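You operate a simulated robot arm through the tools that you are given. There is no shell and no other tool.

The job below is to be done with a simulated robot arm. You get a single attempt, and the scene is never put back.

Task
Clamp the dirty brass block in the vise, scrub it clean and open the vise again.
Fine: orange brush, dabbed in the teal tin; the vise stays shut while you scrub; stand the brush back. Set down upright: orange brush. What is to be rubbed or washed off counts as gone when no trace of it is left.

The check looks at the end state, three seconds after you hand in, the way a careful person would. Anything else that was tipped, shoved, dropped, spilled or broken makes it a failure.

Robot
A 6-joint arm with a two-finger parallel gripper, fixed in place. Base frame: the origin is at the foot of the arm, x ahead of it, y to its left, z up; the work surface is at about z = 0. Readings come in mm, degrees, newtons and seconds.
With the tool pointing down near the work surface it reaches from about 140 to 580 mm from the base axis. Its first joint turns from -66.0 to 66.0 degrees. Payload 2.1 kg.
The tool frame sits at the grasp point between the pads (the TCP): z along the fingers, y along the line on which they close. The tips reach 30 mm beyond it. The gripper opens to 94 mm. The fingers are 28 mm wide and 10 mm thick; the gripper's body (50 by 96 mm) begins 55 mm behind the TCP.
Orientation is that of the tool frame in the base frame, as [roll, pitch, yaw] about the fixed x, y, z axes, in that order (R = Rz(yaw) Ry(pitch) Rx(roll)). With the fingers straight down and closing along the base's y, the tool's x points along the base's -x, its y along +y and its z along -z.

Tools
- The arm moves only by the tool play_rows. Its argument "commands" is a list of rows, each a list of 3 entries, a list of its own where there are three numbers: the closure, from 0 (fully open) to 1 (shut), then the shift along the tool's x, y, z in mm, then the turn, a rotation vector about the tool's x, y, z in degrees. In form: [[claw, [dx, dy, dz], [rx, ry, rz]], ...]. A call has 1 to 20 rows; each row shifts and turns the commanded pose from where the row before left it, along the tool's axes as they then stand. A row lasts 0.2 s, in which the tool goes at most 50 mm and 8.6 degrees; a call with a longer step from one row to the next is refused whole, and so is a gripper value outside its range. Where a pose cannot be reached the arm comes as near as it can. A force on the tool above 40 N (or 10 N above the force at the start of the call, whichever is more), or a blocked arm, ends the call early, and 0.2 s more pass. The fingers move at their own pace (about 72 mm/s each) and stop on an object; they squeeze with about 25 N. The grip force told is the motor's: it shows also when the fingers shut on nothing. Time passes only in rows, and 0.2 s behind the last, so rows that do not move let the fingers close. The reply holds the time, the measured pose of the TCP, the force on the tool along the base axes, the opening and the grip force, in the units named above and with some noise, with the torque about the TCP (base axes, N m) and any sound that the robot's microphone picked up.
- Cameras (640 x 400 px; columns grow to the right, rows downward): "scene" is fixed at [64.2, -378.1, 489.8]; the picture's right is [0.70, -0.72, 0.00], its down [-0.38, -0.37, -0.84] and it looks along [0.61, 0.59, -0.54] (base axes); focal length 249 px, centre (320, 200). "wrist" rides on the gripper at [76, 14, -102] in the tool frame; the picture's right is [-0.18, 0.98, 0.00], its down [-0.75, -0.14, -0.64] and it looks along [-0.63, -0.12, 0.77] (tool axes); focal length 243 px, centre (320, 200).
- get_image(camera): a new picture of that camera. The clock stands still meanwhile.
- measure_at(camera, pixels): for up to 12 pixels [column, row] of the newest picture of that camera ("zoom" is the newest enlarged one), the place [x, y, z] in the base frame of the surface seen there, good to about 2 mm. The clock stands still meanwhile.
- close_up(camera, box): a new picture of the part [left, top, right, bottom] of that camera's present view, enlarged. The clock stands still meanwhile.
- job_done(): hands the job in; it is judged then, once.

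Open the gripper and draw the arm clear of the work before you hand the job in, unless the task says otherwise.

The tools are called as a command line: name --argument value ..., lists and objects as JSON in quotes. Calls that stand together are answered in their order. play_rows: Moves the arm, as the interface text tells. Its arguments: {"type":"object","properties":{"commands":{"type":"array"}},"required":["commands"]} The other tools are called the same way: get_image (camera) takes a picture; measure_at (camera, pixels) gives the place of the surface under pixels of a picture; close_up (camera, box) takes an enlarged picture of a part of a camera's view; job_done () hands the job in.

At the start:

```text
t: 0.0
ee_pos: [299.6, 72.4, 342.8]
tcp_rot: [180.0, -0.1, 180.0]
force: [1.1, -0.6, 0.5]
torque: [0.01, -0.01, -0.03]
width: 94.0
gripper_force: 0.1
```

scene: 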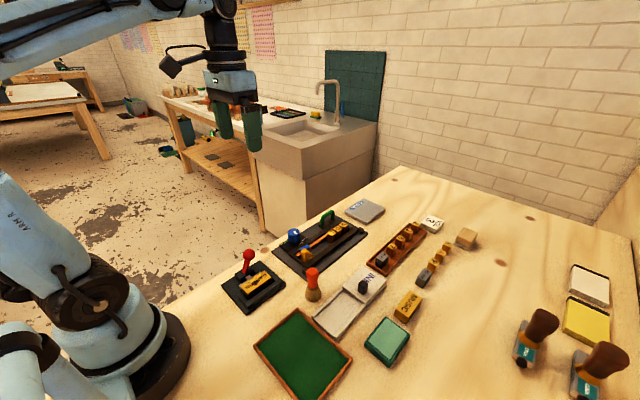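
wrist: 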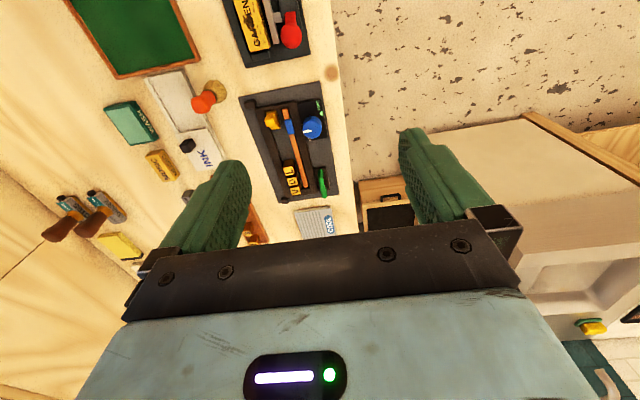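

The first pictures show a bench with many small items; I take enlarged views to identify the vise, the block, the brush and the tin.

close_up --camera "scene" --box '[210, 180, 370, 320]'

close_up --camera "scene" --box '[340, 190, 500, 290]'

close_up --camera "scene" --box '[480, 240, 640, 400]'

close_up --camera "scene" --box '[240, 250, 440, 400]'

```text
2.86 times, centred on (290, 250) of scene
```

zoom: 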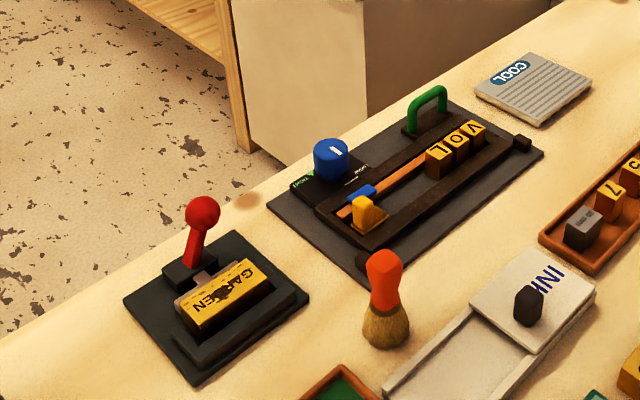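

```text
4.00 times, centred on (420, 240) of scene
```

zoom: 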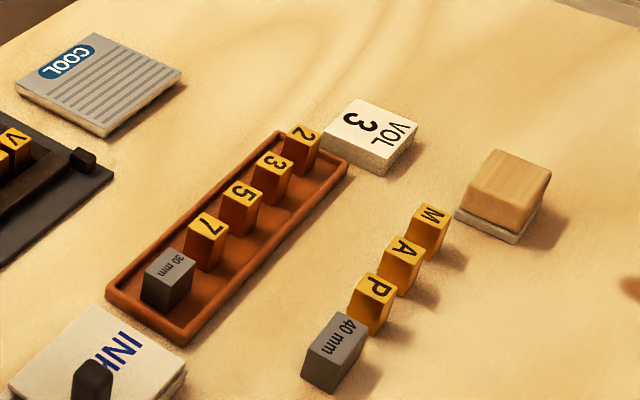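

```text
2.50 times, centred on (560, 320) of scene
```

zoom: 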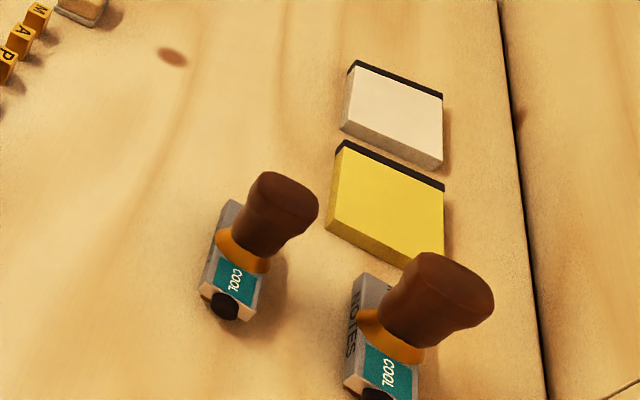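

```text
2.67 times, centred on (340, 325) of scene
```

zoom: 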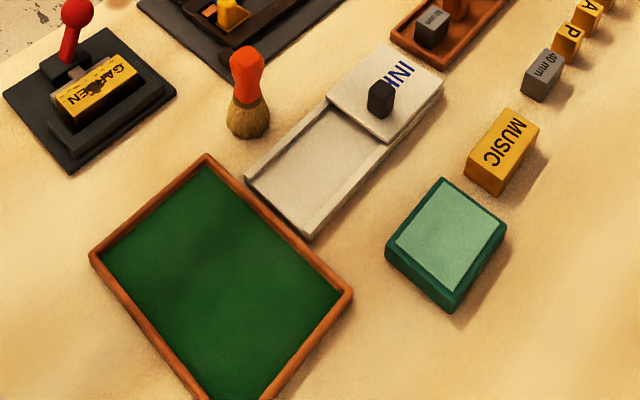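

The vise with a red lever holding a "GARDEN" brass block, the orange brush and the teal tin are visible around (250,285), (313,285), (388,342). I look at them through the wrist camera too.

close_up --camera "wrist" --box '[80, 0, 340, 160]'

close_up --camera "wrist" --box '[220, 0, 320, 62]'

close_up --camera "scene" --box '[215, 240, 295, 320]'

get_image --camera "scene"

```text
2.46 times, centred on (210, 80) of wrist
```

zoom: 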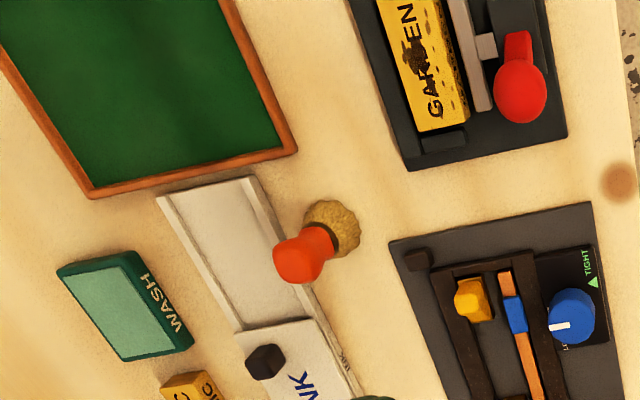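

```text
6.40 times, centred on (270, 31) of wrist
```

zoom: 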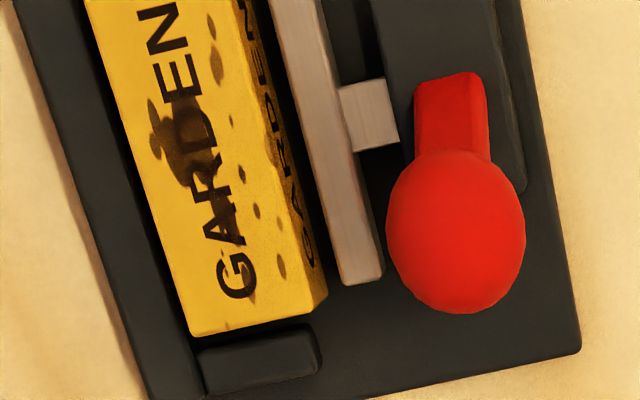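

```text
5.00 times, centred on (255, 280) of scene
```

zoom: 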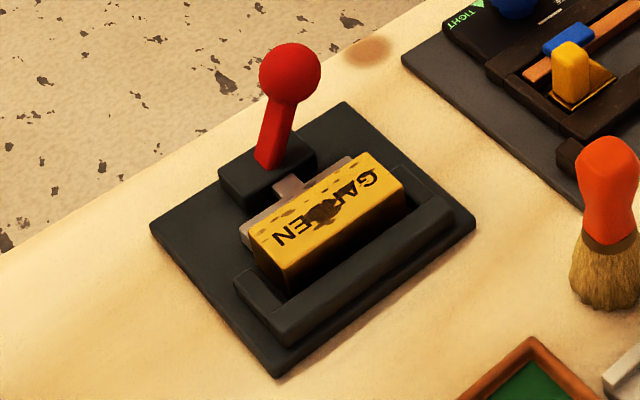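

```text
taken
```

scene: 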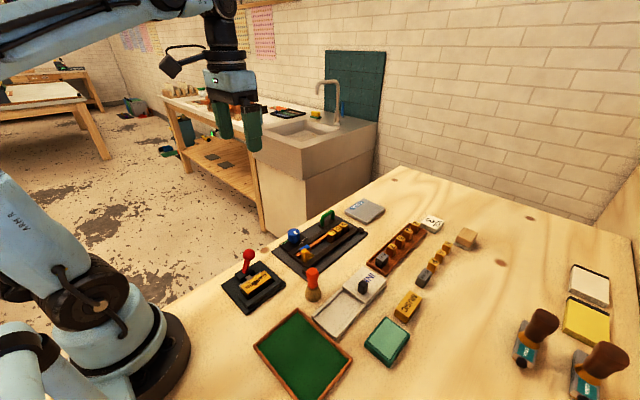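

I measure points of the vise, block, lever and brush from the latest zoom.

measure_at --camera "zoom" --pixels '[[252, 240], [286, 270], [402, 190], [372, 155], [325, 215], [275, 325], [452, 212], [290, 73], [268, 160], [344, 105], [280, 376], [474, 221]]'

measure_at --camera "scene" --pixels '[[313, 269], [312, 280], [313, 290], [313, 298], [388, 322], [366, 343], [390, 362], [409, 338], [388, 340], [246, 253], [248, 267], [332, 200]]'

```text
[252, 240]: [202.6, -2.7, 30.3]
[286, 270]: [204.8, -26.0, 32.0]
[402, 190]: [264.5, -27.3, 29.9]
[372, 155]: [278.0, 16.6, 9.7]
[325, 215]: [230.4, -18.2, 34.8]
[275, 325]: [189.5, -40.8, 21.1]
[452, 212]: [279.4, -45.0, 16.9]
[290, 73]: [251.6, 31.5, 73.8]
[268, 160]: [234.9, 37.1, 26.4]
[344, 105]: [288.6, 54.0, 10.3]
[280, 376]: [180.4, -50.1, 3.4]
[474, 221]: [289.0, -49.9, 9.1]
```

```text
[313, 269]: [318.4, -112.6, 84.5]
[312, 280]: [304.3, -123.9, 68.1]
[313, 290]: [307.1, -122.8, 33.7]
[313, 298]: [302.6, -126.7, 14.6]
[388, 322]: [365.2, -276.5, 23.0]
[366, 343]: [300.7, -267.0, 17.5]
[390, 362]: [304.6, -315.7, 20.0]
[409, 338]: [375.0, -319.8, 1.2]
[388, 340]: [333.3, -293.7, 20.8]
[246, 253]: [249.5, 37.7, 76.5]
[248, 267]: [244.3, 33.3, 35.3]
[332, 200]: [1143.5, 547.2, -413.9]
```

The vise sits around (235, 0), block top at z≈31. I move the open gripper over it to look at it with the wrist camera.

play_rows --commands '[[0, [20, -14.5, 15], [0, 0, 0]], [0, [20, -14.5, 15], [0, 0, 0]], [0, [20, -14.5, 15], [0, 0, 0]], [0, [20, -14.5, 15], [0, 0, 0]], [0, [20, -14.5, 15], [0, 0, 0]], [0, [0, 0, 0], [0, 0, 0]]]'

get_image --camera "wrist"

get_image --camera "scene"

```text
t: 1.4
ee_pos: [198.5, 0.2, 267.3]
tcp_rot: [-179.9, 0.0, -179.9]
force: [0.7, -0.2, 1.0]
torque: [0.03, 0.03, 0.01]
width: 93.9
gripper_force: 0.1
```

```text
taken
```

wrist: 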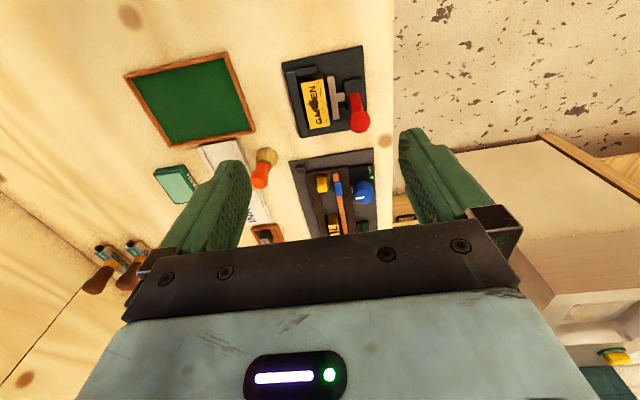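

```text
taken
```

scene: 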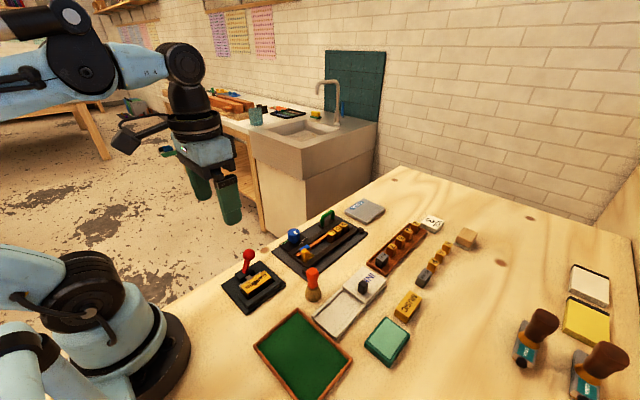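

The vise is now at about (330, 92) in the wrist image; I enlarge it.

close_up --camera "wrist" --box '[272, 40, 388, 145]'

measure_at --camera "wrist" --pixels '[[314, 105], [333, 88], [340, 97], [356, 98], [359, 115], [359, 125], [303, 135], [361, 48], [350, 70], [323, 128], [322, 132], [295, 85]]'

close_up --camera "wrist" --box '[140, 130, 300, 240]'

```text
3.81 times, centred on (330, 92) of wrist
```

zoom: 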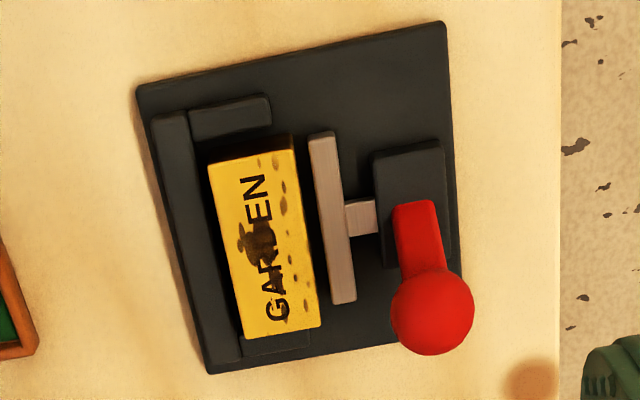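

```text
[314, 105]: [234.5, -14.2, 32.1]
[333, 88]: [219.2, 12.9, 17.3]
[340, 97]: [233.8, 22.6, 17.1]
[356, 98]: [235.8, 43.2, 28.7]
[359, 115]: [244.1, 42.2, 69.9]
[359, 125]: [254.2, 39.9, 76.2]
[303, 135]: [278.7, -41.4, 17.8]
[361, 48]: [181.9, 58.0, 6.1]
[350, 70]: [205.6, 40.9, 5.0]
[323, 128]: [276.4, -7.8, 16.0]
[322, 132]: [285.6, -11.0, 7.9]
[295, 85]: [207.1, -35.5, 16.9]
```

```text
3.64 times, centred on (220, 185) of wrist
```

zoom: 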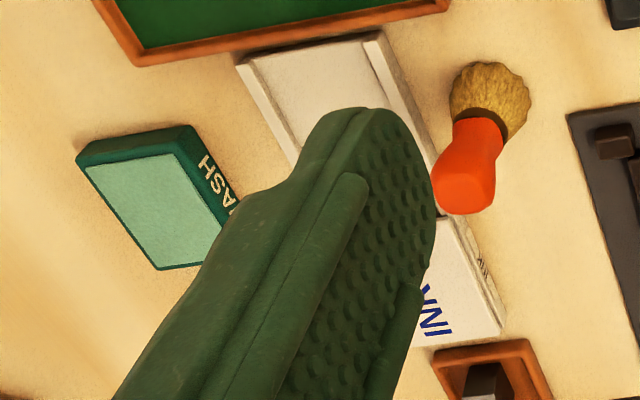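

The lever leans toward +x with its ball near (257, 42, 65); the jaw plate stands about 8 mm off the block. I go lower for a closer look at the mechanism.

play_rows --commands '[[0, [10, 5, 20], [0, 0, 0]], [0, [10, 5, 20], [0, 0, 0]], [0, [10, 5, 20], [0, 0, 0]], [0, [8, 5, 20], [0, 0, 0]], [0, [0, 0, 0], [0, 0, 0]]]'

close_up --camera "wrist" --box '[220, 80, 420, 205]'

close_up --camera "scene" --box '[220, 240, 290, 315]'

```text
t: 2.6
ee_pos: [161.7, 18.3, 188.1]
tcp_rot: [180.0, -0.1, -180.0]
force: [0.1, -0.6, 0.5]
torque: [0.0, 0.0, -0.02]
width: 94.1
gripper_force: 0.1
```

```text
3.20 times, centred on (320, 142) of wrist
```

zoom: 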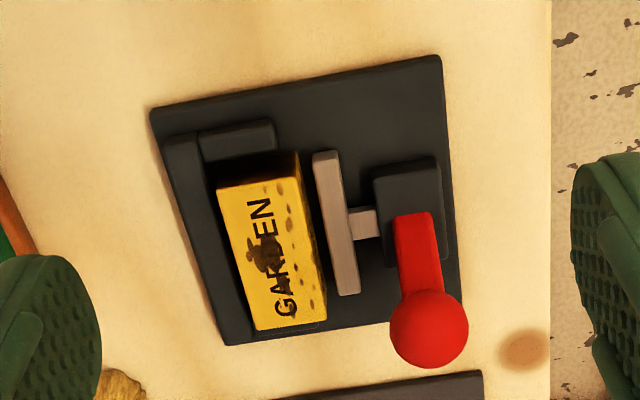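

```text
5.33 times, centred on (255, 278) of scene
```

zoom: 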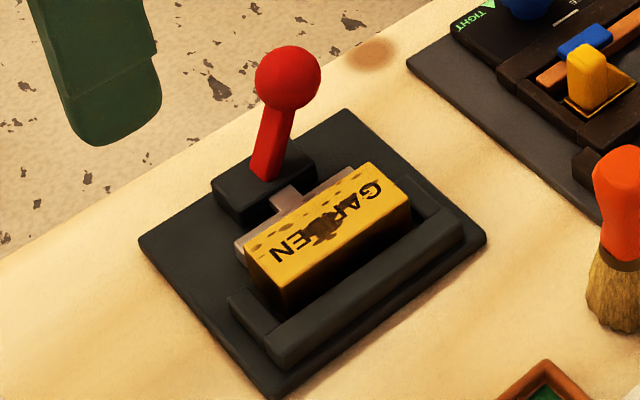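

I take the wrist zoom again so that I can measure block corners, jaw and lever in it.

close_up --camera "wrist" --box '[260, 95, 380, 170]'

```text
5.33 times, centred on (320, 132) of wrist
```

zoom: 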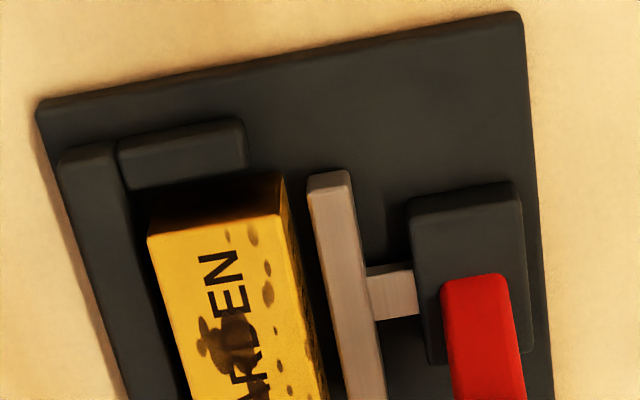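

measure_at --camera "zoom" --pixels '[[152, 242], [272, 212], [210, 228], [285, 200], [292, 230], [310, 185], [350, 180], [345, 300], [395, 295], [460, 210], [475, 290], [480, 350]]'

close_up --camera "wrist" --box '[270, 125, 390, 200]'

```text
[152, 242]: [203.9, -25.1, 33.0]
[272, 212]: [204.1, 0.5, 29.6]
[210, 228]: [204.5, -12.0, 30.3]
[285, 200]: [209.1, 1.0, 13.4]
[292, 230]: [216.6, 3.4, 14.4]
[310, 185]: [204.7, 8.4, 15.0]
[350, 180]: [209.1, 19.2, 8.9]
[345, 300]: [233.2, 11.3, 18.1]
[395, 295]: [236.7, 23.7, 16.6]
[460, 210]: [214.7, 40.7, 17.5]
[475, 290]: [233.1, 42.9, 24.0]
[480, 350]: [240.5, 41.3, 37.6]
```

```text
5.33 times, centred on (330, 162) of wrist
```

zoom: 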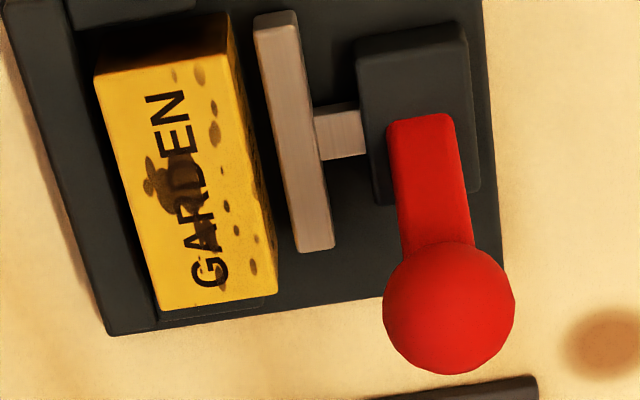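

Readings put the ball's centre near (253, 40, 65), radius about 14 mm, with the lever leaning toward +x about a hinge near (234, 41, 15). I bring the half-closed gripper above the ball.

play_rows --commands '[[0.4, [-23, 5.5, 10], [0, 0, 0]], [0.45, [-23, 5.5, 10], [0, 0, 0]], [0.45, [-23, 5.5, 10], [0, 0, 0]], [0.45, [-23, 5.5, 10], [0, 0, 0]], [0.45, [0, 0, 0], [0, 0, 0]]]'

close_up --camera "wrist" --box '[200, 60, 440, 210]'

close_up --camera "scene" --box '[180, 200, 340, 300]'

```text
t: 3.8
ee_pos: [253.5, 42.9, 149.1]
tcp_rot: [-180.0, 0.0, -180.0]
force: [0.4, 0.9, 0.3]
torque: [0.01, -0.01, -0.01]
width: 51.5
gripper_force: 0.1
```

```text
2.67 times, centred on (320, 135) of wrist
```

zoom: 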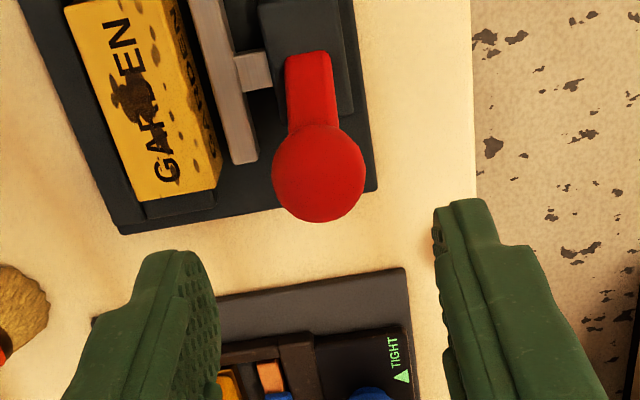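

```text
4.00 times, centred on (260, 250) of scene
```

zoom: 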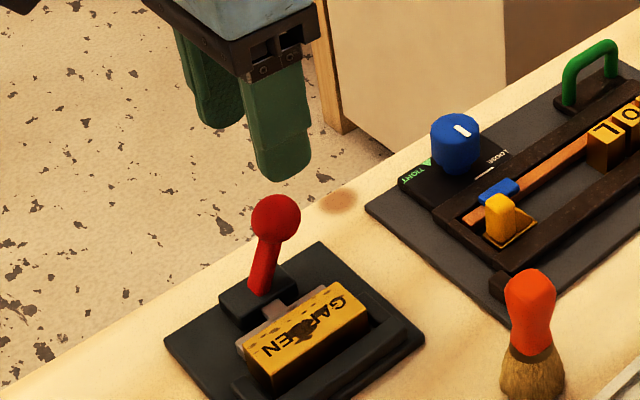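

The ball centre triangulates to about (254.5, 41, 64); I lower around it in steps and then close.

play_rows --commands '[[0.45, [0, -1.5, 20], [0, 0, 0]], [0.45, [0, 0, 20], [0, 0, 0]], [0.45, [0, 0, 20], [0, 0, 0]], [0.45, [0, 0, 12], [0, 0, 0]], [0.45, [0, 0, 10], [0, 0, 0]], [0.45, [0, 0, 0], [0, 0, 0]]]'

close_up --camera "scene" --box '[180, 220, 340, 320]'

close_up --camera "wrist" --box '[200, 60, 440, 210]'

```text
t: 5.2
ee_pos: [254.6, 41.2, 66.8]
tcp_rot: [-180.0, 0.0, 180.0]
force: [0.4, 0.1, 0.2]
torque: [0.01, 0.03, -0.03]
width: 51.9
gripper_force: 0.1
```

```text
4.00 times, centred on (260, 270) of scene
```

zoom: 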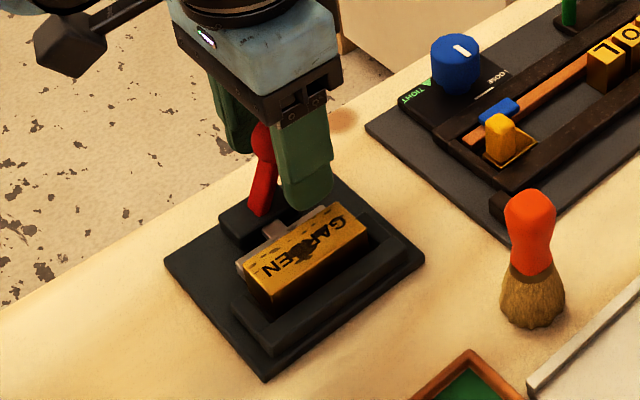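

```text
2.67 times, centred on (320, 135) of wrist
```

zoom: 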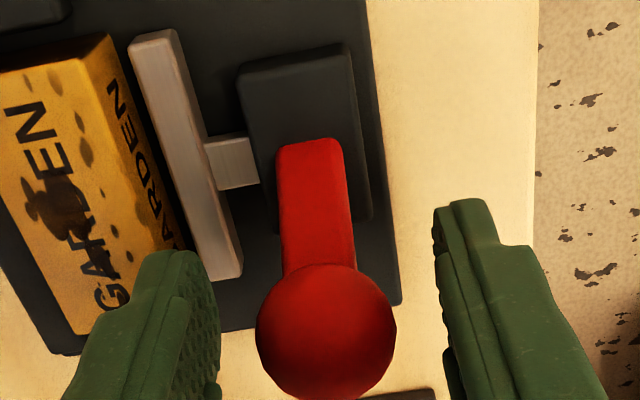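

The ball sits centred between the fingers at (326,333) of the zoom. I close on it.

play_rows --commands '[[0.8, [0, 0, 0], [0, 0, 0]], [0.8, [0, 0, 0], [0, 0, 0]], [0.8, [0, 0, 0], [0, 0, 0]]]'

```text
t: 6.0
ee_pos: [255.3, 42.1, 66.6]
tcp_rot: [179.9, 0.0, -180.0]
force: [0.7, 16.4, -8.6]
torque: [0.05, -0.15, 0.03]
width: 28.0
gripper_force: 44.8
```

Gripped at 28 mm width. I now swing the ball toward −x along the estimated arc in small steps, watching the force.

play_rows --commands '[[0.8, [3, -1, -1], [0, 0, 0]], [0.8, [3, 0, -1], [0, 0, 0]], [0.8, [3, 0, -0.8], [0, 0, 0]], [0.8, [0, 0, 0], [0, 0, 0]]]'

close_up --camera "wrist" --box '[200, 60, 440, 210]'

close_up --camera "scene" --box '[180, 220, 340, 320]'

```text
t: 6.5
ee_pos: [253.7, 42.0, 67.1]
tcp_rot: [179.4, 0.4, -179.9]
force: [-0.8, 1.4, 0.0]
torque: [0.0, 0.06, 0.02]
width: 27.8
gripper_force: 45.6
stopped in row 2: the force on the tool passed its limit at 42 N (the readings are from after the stop); the commanded pose is now the measured one
```

```text
2.67 times, centred on (320, 135) of wrist
```

zoom: 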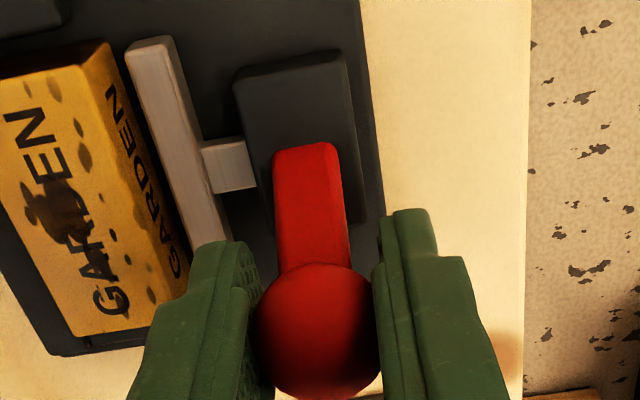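

```text
4.00 times, centred on (260, 270) of scene
```

zoom: 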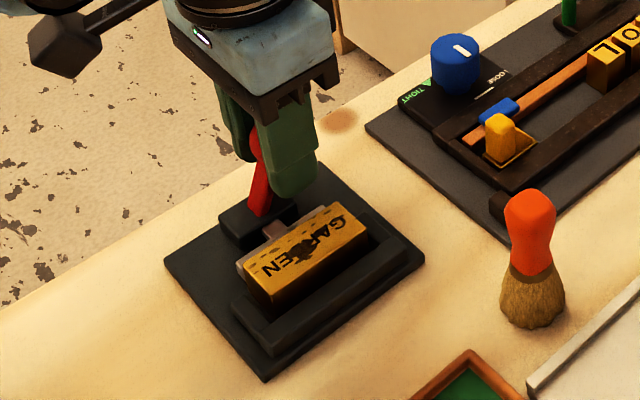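

It stopped at 42 N after about 2 mm toward −x; the force now is near zero. I probe with single tiny steps, first −x alone, to see the force direction.

play_rows --commands '[[0.8, [1, 0, 0], [0, 0, 0]], [0.8, [0, 0, 0], [0, 0, 0]]]'

play_rows --commands '[[0.8, [-2, 0, 0], [0, 0, 0]], [0.8, [0, 0, 0], [0, 0, 0]]]'

```text
t: 7.0
ee_pos: [253.7, 42.0, 66.7]
tcp_rot: [179.6, 0.4, -179.9]
force: [7.3, -1.4, 11.9]
torque: [-0.03, -0.06, 0.01]
width: 27.6
gripper_force: 45.1
```

```text
t: 7.7
ee_pos: [254.1, 41.9, 67.7]
tcp_rot: [179.6, 0.2, -179.9]
force: [-9.1, 0.6, 22.2]
torque: [-0.01, 0.86, 0.01]
width: 27.9
gripper_force: 44.7
```

Gripped tightly the ball resists both ways with torque about y (the pads hold it from turning). I release, rise, and turn the gripper 90° so the two fingers cage the ball along x and can push it without gripping.

play_rows --commands '[[0.45, [0, 0, 0], [0, 0, 0]], [0.45, [0, 0, 0], [0, 0, 0]], [0.45, [0, 0, -20], [0, 0, 0]], [0.45, [0, 0, -20], [0, 0, 0]], [0.45, [0, 0, -20], [0, 0, 0]], [0.45, [0, 0, 0], [0, 0, -8.2]], [0.45, [0, 0, 0], [0, 0, -8.2]], [0.45, [0, 0, 0], [0, 0, -8.2]], [0.45, [0, 0, 0], [0, 0, -8.2]], [0.45, [0, 0, 0], [0, 0, -8.2]], [0.45, [0, 0, 0], [0, 0, -8.2]], [0.45, [0, 0, 0], [0, 0, -8.2]], [0.45, [0, 0, 0], [0, 0, -8.2]], [0.45, [0, 0, 0], [0, 0, -8.2]], [0.45, [0, 0, 0], [0, 0, -8.2]], [0.45, [0, 0, 0], [0, 0, -8]], [0.45, [0, 0, 0], [0, 0, 0]]]'

close_up --camera "wrist" --box '[160, 30, 480, 230]'

close_up --camera "scene" --box '[180, 220, 340, 320]'

```text
t: 11.2
ee_pos: [252.4, 41.0, 128.3]
tcp_rot: [-179.6, 0.4, -89.8]
force: [0.4, -1.2, 0.5]
torque: [-0.01, 0.01, 0.02]
width: 51.6
gripper_force: 0.0
```

```text
2.00 times, centred on (320, 130) of wrist
```

zoom: 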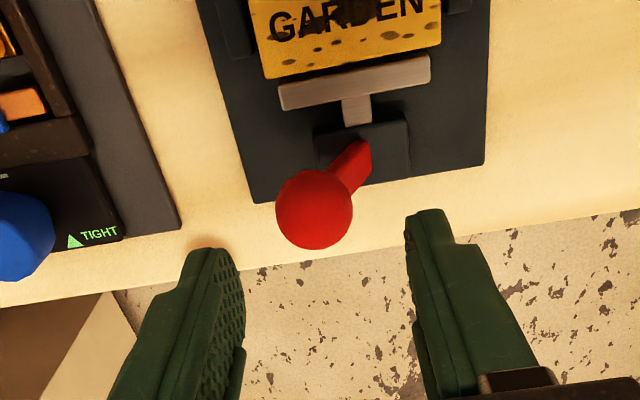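

```text
4.00 times, centred on (260, 270) of scene
```

zoom: 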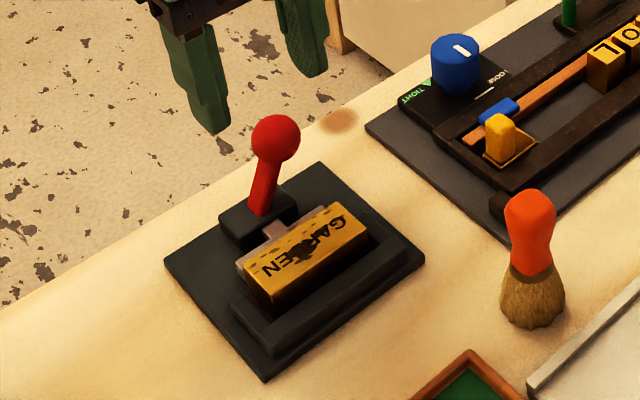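

The view shows the lever plainly leaning to +x (image left). I lower so the fingers straddle the ball and push it toward −x (tool +y) in small steps.

play_rows --commands '[[0.5, [0, 1, 16], [0, 0, 0]], [0.5, [0, 0, 16], [0, 0, 0]], [0.5, [0, 0, 14], [0, 0, 0]], [0.5, [0, 0, 0], [0, 0, 0]], [0.5, [0, 3, 0], [0, 0, 0]], [0.5, [0, 3, 0], [0, 0, 0]], [0.5, [0, 3, 0], [0, 0, 0]], [0.5, [0, 3, 0], [0, 0, 0]], [0.5, [0, 0, 0], [0, 0, 0]]]'

close_up --camera "wrist" --box '[160, 30, 480, 230]'

close_up --camera "scene" --box '[180, 220, 340, 320]'

```text
t: 13.2
ee_pos: [240.3, 41.3, 82.0]
tcp_rot: [-179.6, 0.4, -89.9]
force: [1.3, -0.2, 0.4]
torque: [-0.01, -0.03, 0.0]
width: 47.5
gripper_force: 0.2
```

```text
2.00 times, centred on (320, 130) of wrist
```

zoom: 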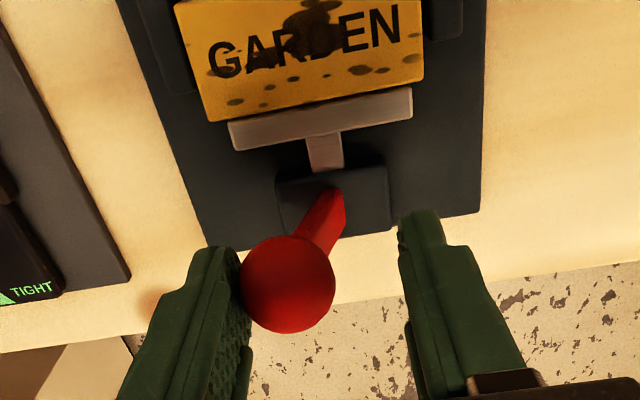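

```text
4.00 times, centred on (260, 270) of scene
```

zoom: 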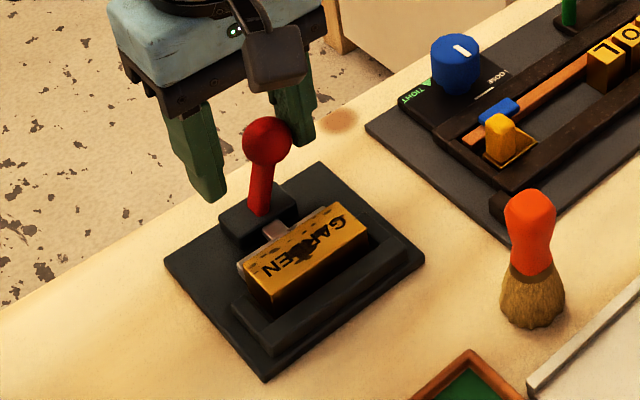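

The ball moved toward −x with hardly any force and the jaw plate crept nearer the block. I keep pushing.

play_rows --commands '[[0.5, [0, 3, 0], [0, 0, 0]], [0.5, [0, 3, 0], [0, 0, 0]], [0.5, [0, 3, 0], [0, 0, 0]], [0.5, [0, 3, 0], [0, 0, 0]], [0.5, [0, 3, 0], [0, 0, 0]], [0.5, [0, 0, 0], [0, 0, 0]]]'

close_up --camera "wrist" --box '[160, 30, 480, 230]'

close_up --camera "scene" --box '[180, 220, 340, 320]'

```text
t: 14.7
ee_pos: [225.0, 42.0, 81.5]
tcp_rot: [-179.5, 0.4, -89.9]
force: [0.4, 0.1, -0.4]
torque: [-0.01, -0.01, 0.0]
width: 47.1
gripper_force: 0.4
```

```text
2.00 times, centred on (320, 130) of wrist
```

zoom: 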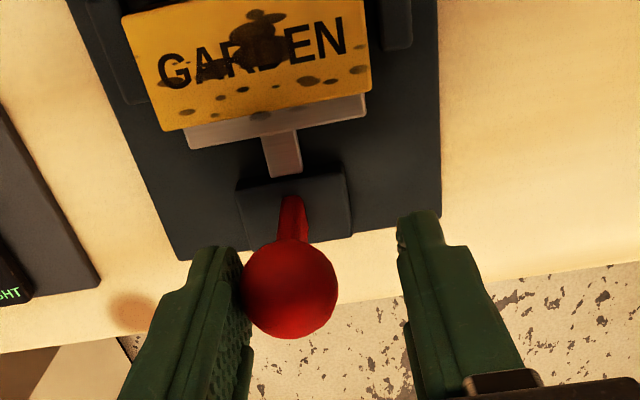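

```text
4.00 times, centred on (260, 270) of scene
```

zoom: 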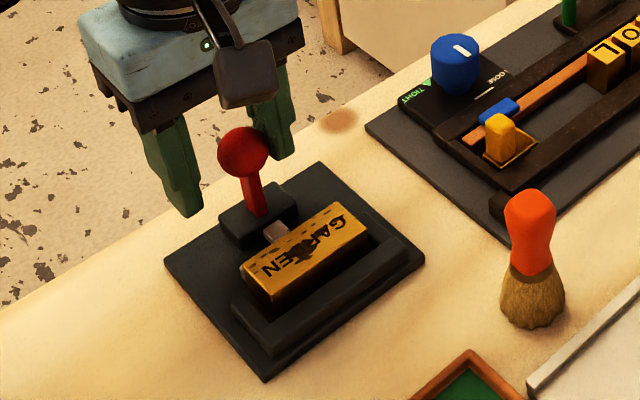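

The lever is about upright and the jaw almost touches the block. I continue in small steps.

play_rows --commands '[[0.5, [0, 3, 0], [0, 0, 0]], [0.5, [0, 3, 0], [0, 0, 0]], [0.5, [0, 3, 0], [0, 0, 0]], [0.5, [0, 2, 0], [0, 0, 0]], [0.5, [0, 0, 0], [0, 0, 0]]]'

close_up --camera "wrist" --box '[160, 30, 480, 230]'

close_up --camera "scene" --box '[180, 220, 340, 320]'

```text
t: 15.8
ee_pos: [214.7, 41.1, 81.0]
tcp_rot: [-179.6, 0.5, -89.9]
force: [-0.3, 0.9, -0.1]
torque: [0.0, 0.01, -0.02]
width: 47.1
gripper_force: 0.1
```

```text
2.00 times, centred on (320, 130) of wrist
```

zoom: 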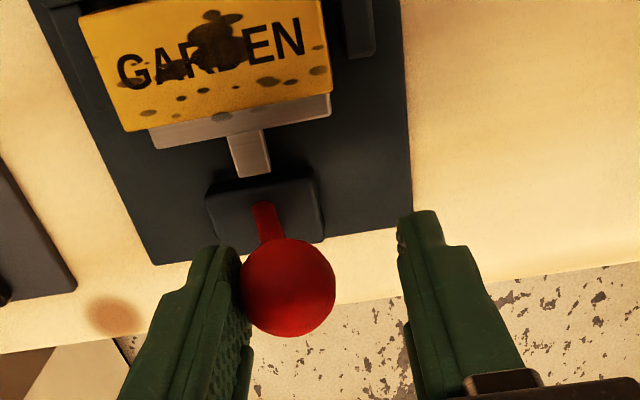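

```text
4.00 times, centred on (260, 270) of scene
```

zoom: 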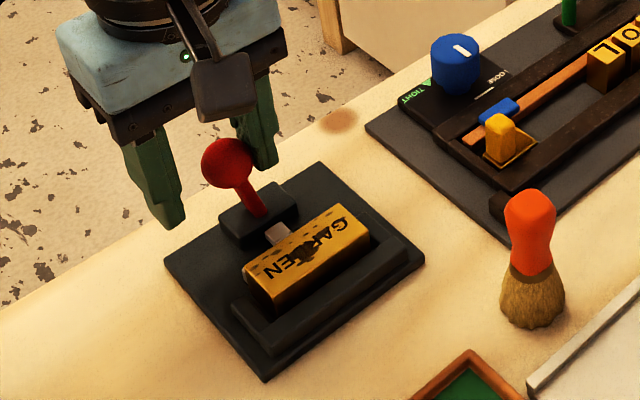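

The block is being pushed toward the fixed jaw. I push on until resistance.

play_rows --commands '[[0.5, [0, 3, 0], [0, 0, 0]], [0.5, [0, 3, 0], [0, 0, 0]], [0.5, [0, 2, 0], [0, 0, 0]], [0.5, [0, 2, 0], [0, 0, 0]], [0.5, [0, 0, 0], [0, 0, 0]]]'

close_up --camera "wrist" --box '[160, 30, 480, 230]'

close_up --camera "scene" --box '[180, 220, 340, 320]'

```text
t: 17.1
ee_pos: [204.1, 41.1, 81.5]
tcp_rot: [-179.5, 0.4, -89.9]
force: [1.3, 1.1, 0.3]
torque: [0.05, -0.04, 0.03]
width: 47.9
gripper_force: 0.5
```

```text
2.00 times, centred on (320, 130) of wrist
```

zoom: 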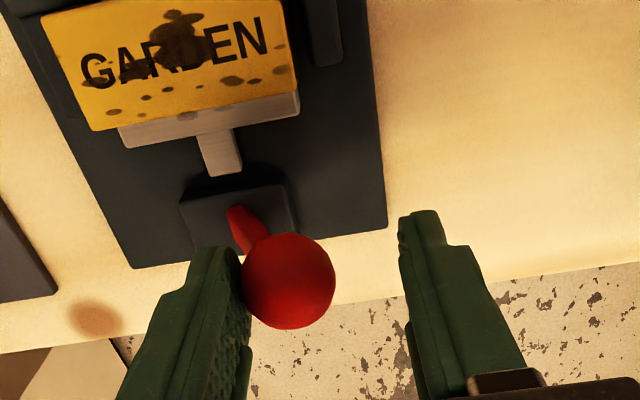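

```text
4.00 times, centred on (260, 270) of scene
```

zoom: 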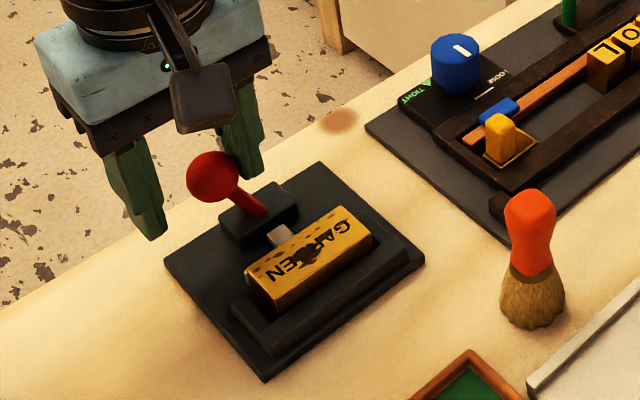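

Force is still small and the lever leans about 25–30° toward −x now. I continue pushing with slight lowering.

play_rows --commands '[[0.5, [0, 2, 0.5], [0, 0, 0]], [0.5, [0, 2, 0.5], [0, 0, 0]], [0.5, [0, 2, 0.5], [0, 0, 0]], [0.5, [0, 2, 0.5], [0, 0, 0]], [0.5, [0, 0, 0], [0, 0, 0]]]'

close_up --camera "wrist" --box '[160, 30, 480, 230]'

close_up --camera "scene" --box '[180, 220, 340, 320]'

```text
t: 18.2
ee_pos: [198.1, 40.9, 79.5]
tcp_rot: [-179.3, 0.5, -90.0]
force: [20.0, -0.4, 8.0]
torque: [-0.03, -0.63, -0.05]
width: 58.8
gripper_force: 10.0
```

```text
2.00 times, centred on (320, 130) of wrist
```

zoom: 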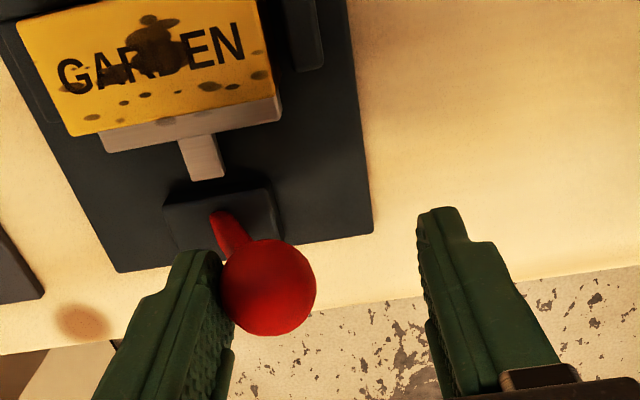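

```text
4.00 times, centred on (260, 270) of scene
```

zoom: 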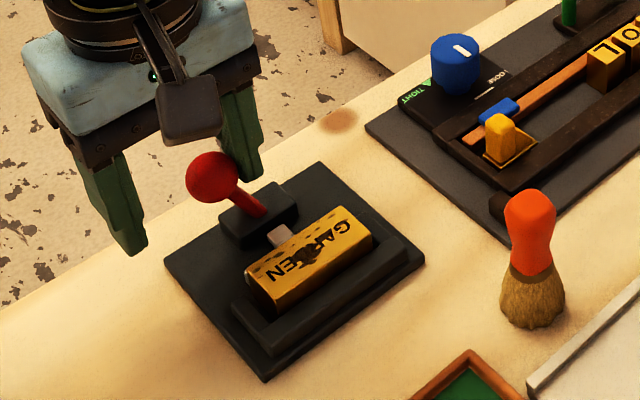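

Resistance rose to 20 N with the lever no longer moving (ball at x≈213), so it has reached its clamped end. I back off, rise, and inspect whether it stays shut.

play_rows --commands '[[0.5, [0, -4, 0], [0, 0, 0]], [0.5, [0, -6, -2], [0, 0, 0]], [0.5, [0, 0, -20], [0, 0, 0]], [0.5, [0, 0, -25], [0, 0, 0]], [0.5, [25, 0, -25], [0, 0, 0]], [0.5, [25, 0, -25], [0, 0, 0]], [0.5, [0, 0, 0], [0, 0, 0]]]'

get_image --camera "wrist"

close_up --camera "scene" --box '[210, 240, 290, 300]'

```text
t: 19.9
ee_pos: [205.5, -8.8, 176.4]
tcp_rot: [-179.7, 0.4, -89.9]
force: [0.4, 0.8, 0.4]
torque: [0.02, 0.02, 0.03]
width: 46.9
gripper_force: 0.0
```

```text
taken
```

wrist: 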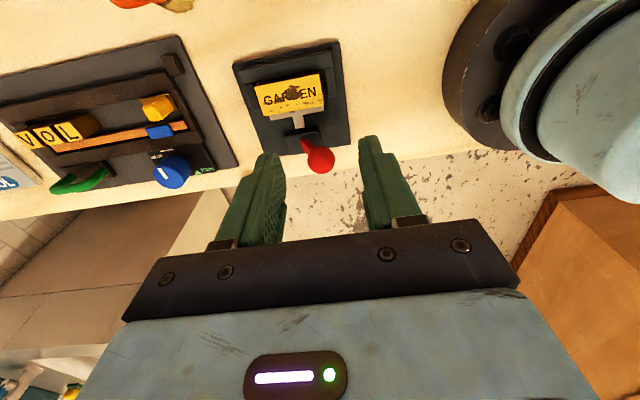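

```text
6.67 times, centred on (250, 270) of scene
```

zoom: 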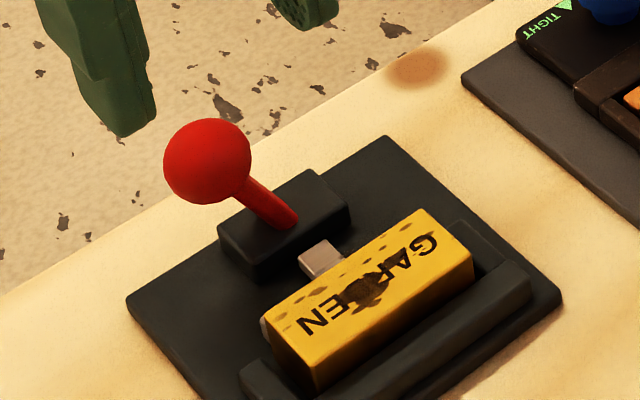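

The lever stays over at −x. I check the block/jaw contact from the wrist view.

close_up --camera "wrist" --box '[225, 35, 360, 180]'

close_up --camera "wrist" --box '[235, 50, 345, 120]'

measure_at --camera "zoom" --pixels '[[125, 190], [470, 130], [480, 300], [160, 335], [300, 200], [80, 150], [300, 330], [300, 420]]'

```text
2.76 times, centred on (292, 108) of wrist
```

zoom: 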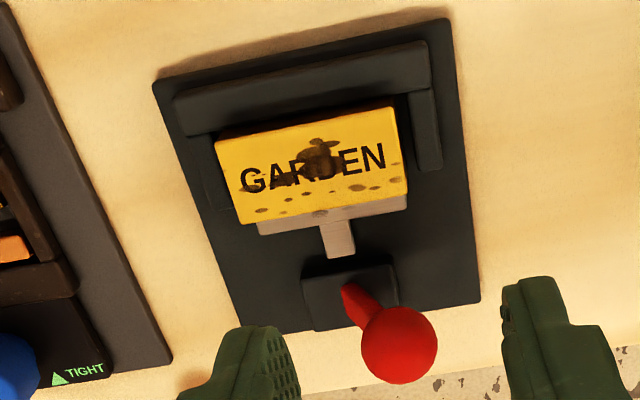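

```text
5.71 times, centred on (290, 85) of wrist
```

zoom: 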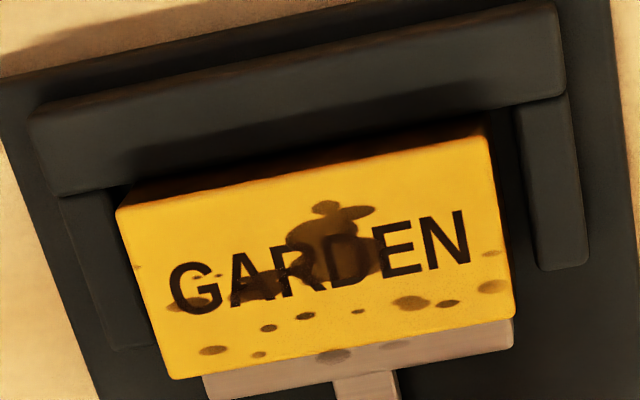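

```text
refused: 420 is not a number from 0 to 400
```

The block now sits tight between the fixed jaw and the moving jaw plate. I measure its present position.

measure_at --camera "zoom" --pixels '[[125, 215], [482, 145], [508, 312], [178, 372], [300, 195], [330, 290], [340, 355], [300, 130], [210, 350], [495, 285], [490, 335], [550, 200]]'

close_up --camera "scene" --box '[280, 255, 350, 315]'

```text
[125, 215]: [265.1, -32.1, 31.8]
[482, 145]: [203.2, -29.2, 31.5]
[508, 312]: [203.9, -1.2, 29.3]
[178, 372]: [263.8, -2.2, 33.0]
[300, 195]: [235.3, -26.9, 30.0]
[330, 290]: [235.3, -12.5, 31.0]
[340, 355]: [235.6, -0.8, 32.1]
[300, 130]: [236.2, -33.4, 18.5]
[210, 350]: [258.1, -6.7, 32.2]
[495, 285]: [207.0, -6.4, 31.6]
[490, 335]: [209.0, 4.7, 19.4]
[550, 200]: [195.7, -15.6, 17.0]
```

```text
6.67 times, centred on (315, 285) of scene
```

zoom: 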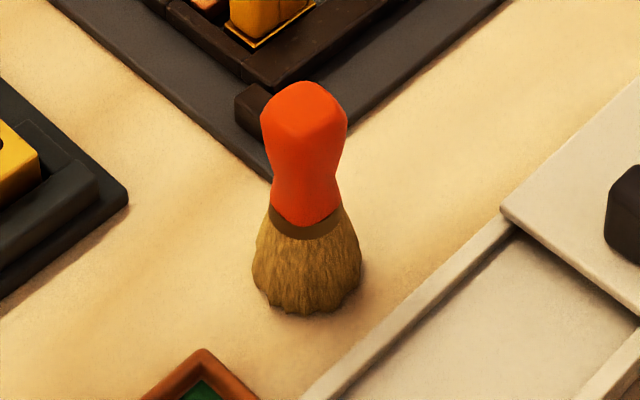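

The clamped block spans x≈203–265, y≈−31 to −1, top z≈31.5. Next the brush near (309, −120); I fly above it with this yaw (fingers closing along x).

play_rows --commands '[[0.4, [22.2, -20.7, -4], [0, 0, 0]], [0.4, [22.2, -20.7, -4], [0, 0, 0]], [0.4, [22.2, -20.7, -2], [0, 0, 0]], [0.4, [22.2, -20.7, 0], [0, 0, 0]], [0.4, [22.2, -20.7, 0], [0, 0, 0]], [0.4, [0, 0, 0], [0, 0, 0]]]'

get_image --camera "wrist"

get_image --camera "scene"

```text
t: 21.2
ee_pos: [310.9, -119.7, 185.8]
tcp_rot: [-179.5, 0.4, -89.9]
force: [-0.8, -0.1, -0.2]
torque: [-0.01, 0.01, -0.02]
width: 56.1
gripper_force: 0.0
```

```text
taken
```

wrist: 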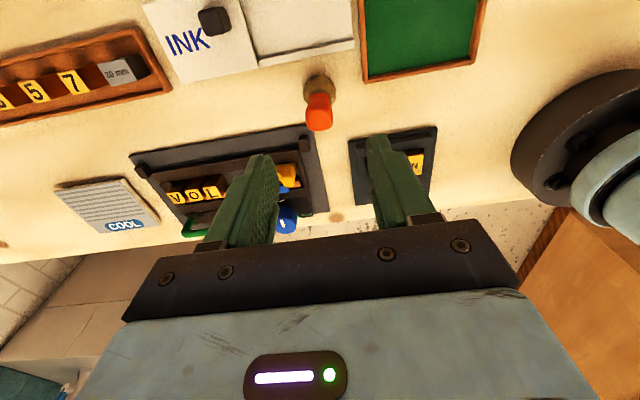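

```text
taken
```

scene: 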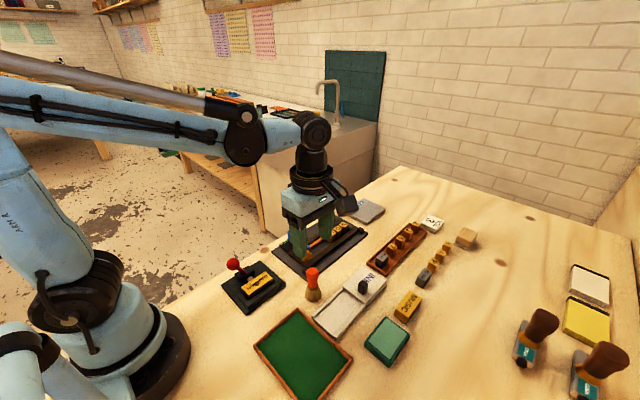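

The brush shows at (319,110) in the wrist view; I enlarge it to locate its axis.

close_up --camera "wrist" --box '[270, 65, 370, 140]'

measure_at --camera "wrist" --pixels '[[319, 120], [319, 112], [319, 100], [307, 88], [333, 88], [319, 77], [305, 160], [300, 132], [290, 170], [288, 210]]'

```text
5.33 times, centred on (320, 102) of wrist
```

zoom: 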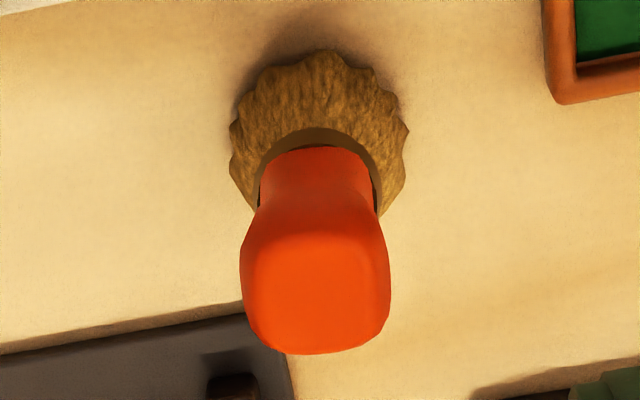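

```text
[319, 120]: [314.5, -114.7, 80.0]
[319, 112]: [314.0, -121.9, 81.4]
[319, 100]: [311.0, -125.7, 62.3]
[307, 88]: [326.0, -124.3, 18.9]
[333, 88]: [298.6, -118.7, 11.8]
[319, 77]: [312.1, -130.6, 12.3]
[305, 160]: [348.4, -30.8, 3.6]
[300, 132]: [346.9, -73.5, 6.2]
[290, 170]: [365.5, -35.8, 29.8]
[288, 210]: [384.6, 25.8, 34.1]
```

The brush axis triangulates to about (312, −119.5), handle top z≈82, squared handle turned about 9°. I level the tool, turn by 9° and descend to just above the handle for a check.

play_rows --commands '[[0.4, [0, 0, 0], [-0.5, 0.4, 4.5]], [0.4, [0, 0, 0], [0, 0, 4.5]], [0.4, [-0.2, -1.2, 20], [0, 0, 0]], [0.4, [0, 0, 25], [0, 0, 0]], [0.4, [0, 0, 20], [0, 0, 0]], [0.4, [0, 0, 0], [0, 0, 0]]]'

close_up --camera "wrist" --box '[200, 60, 440, 210]'

close_up --camera "scene" --box '[250, 220, 380, 320]'

```text
t: 22.6
ee_pos: [312.7, -119.2, 118.8]
tcp_rot: [179.9, 0.1, -98.9]
force: [-0.1, -0.1, 0.9]
torque: [0.02, 0.02, -0.03]
width: 56.3
gripper_force: 0.1
```

```text
2.67 times, centred on (320, 135) of wrist
```

zoom: 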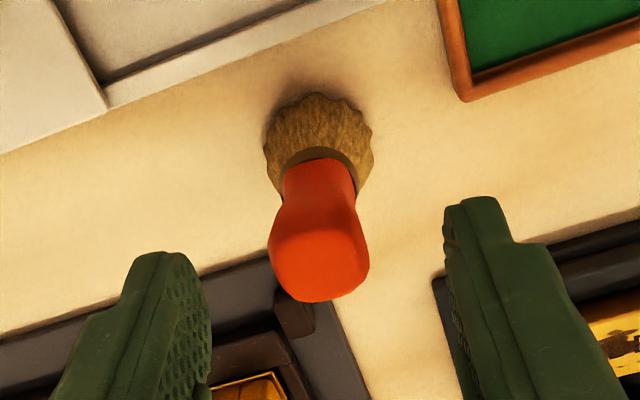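

```text
4.00 times, centred on (315, 270) of scene
```

zoom: 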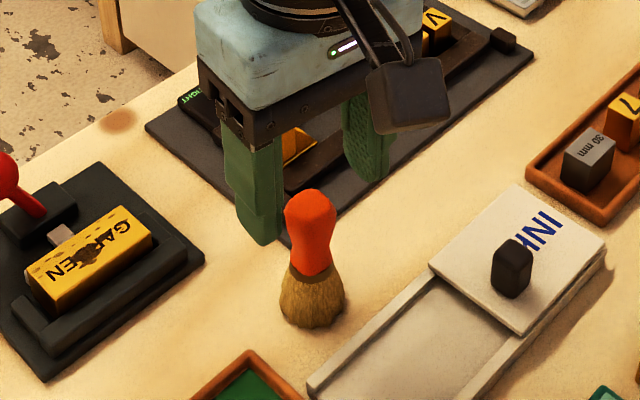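

From this nearer view the handle axis works out at about (314, −116), so I shift 3.5 mm and descend to z≈70 around the handle, without closing yet.

play_rows --commands '[[0.4, [-3.5, -0.6, 0], [0, 0, 0]], [0.4, [0, 0, 15], [0, 0, 0]], [0.4, [0, 0, 15], [0, 0, 0]], [0.4, [0, 0, 10], [0, 0, 0]], [0.4, [0, 0, 8], [0, 0, 0]], [0.4, [0, 0, 0], [0, 0, 0]]]'

close_up --camera "wrist" --box '[200, 100, 440, 250]'

close_up --camera "scene" --box '[250, 220, 380, 320]'

```text
t: 24.1
ee_pos: [312.9, -115.9, 72.0]
tcp_rot: [179.9, 0.1, -98.9]
force: [1.0, 0.4, 0.8]
torque: [-0.02, -0.01, -0.01]
width: 56.4
gripper_force: 0.0
```

```text
2.67 times, centred on (320, 175) of wrist
```

zoom: 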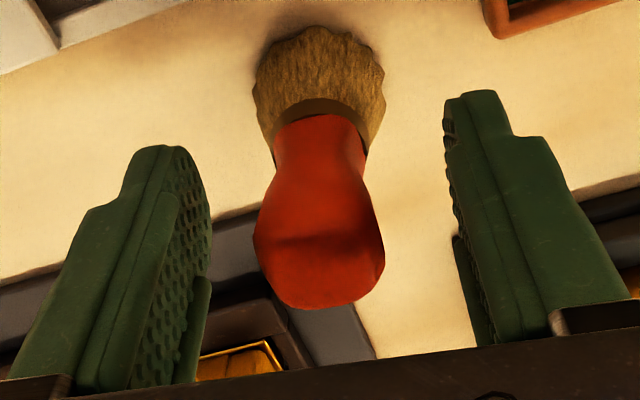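

```text
4.00 times, centred on (315, 270) of scene
```

zoom: 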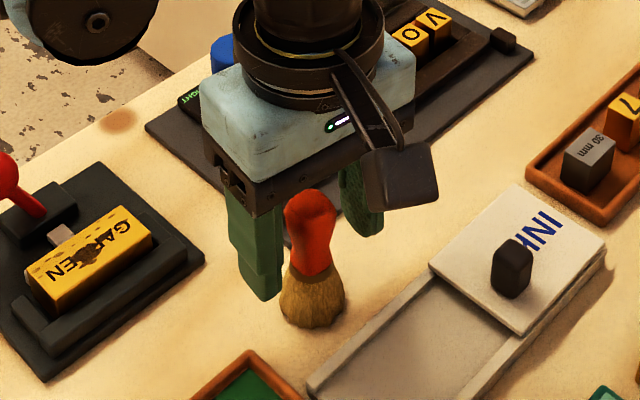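

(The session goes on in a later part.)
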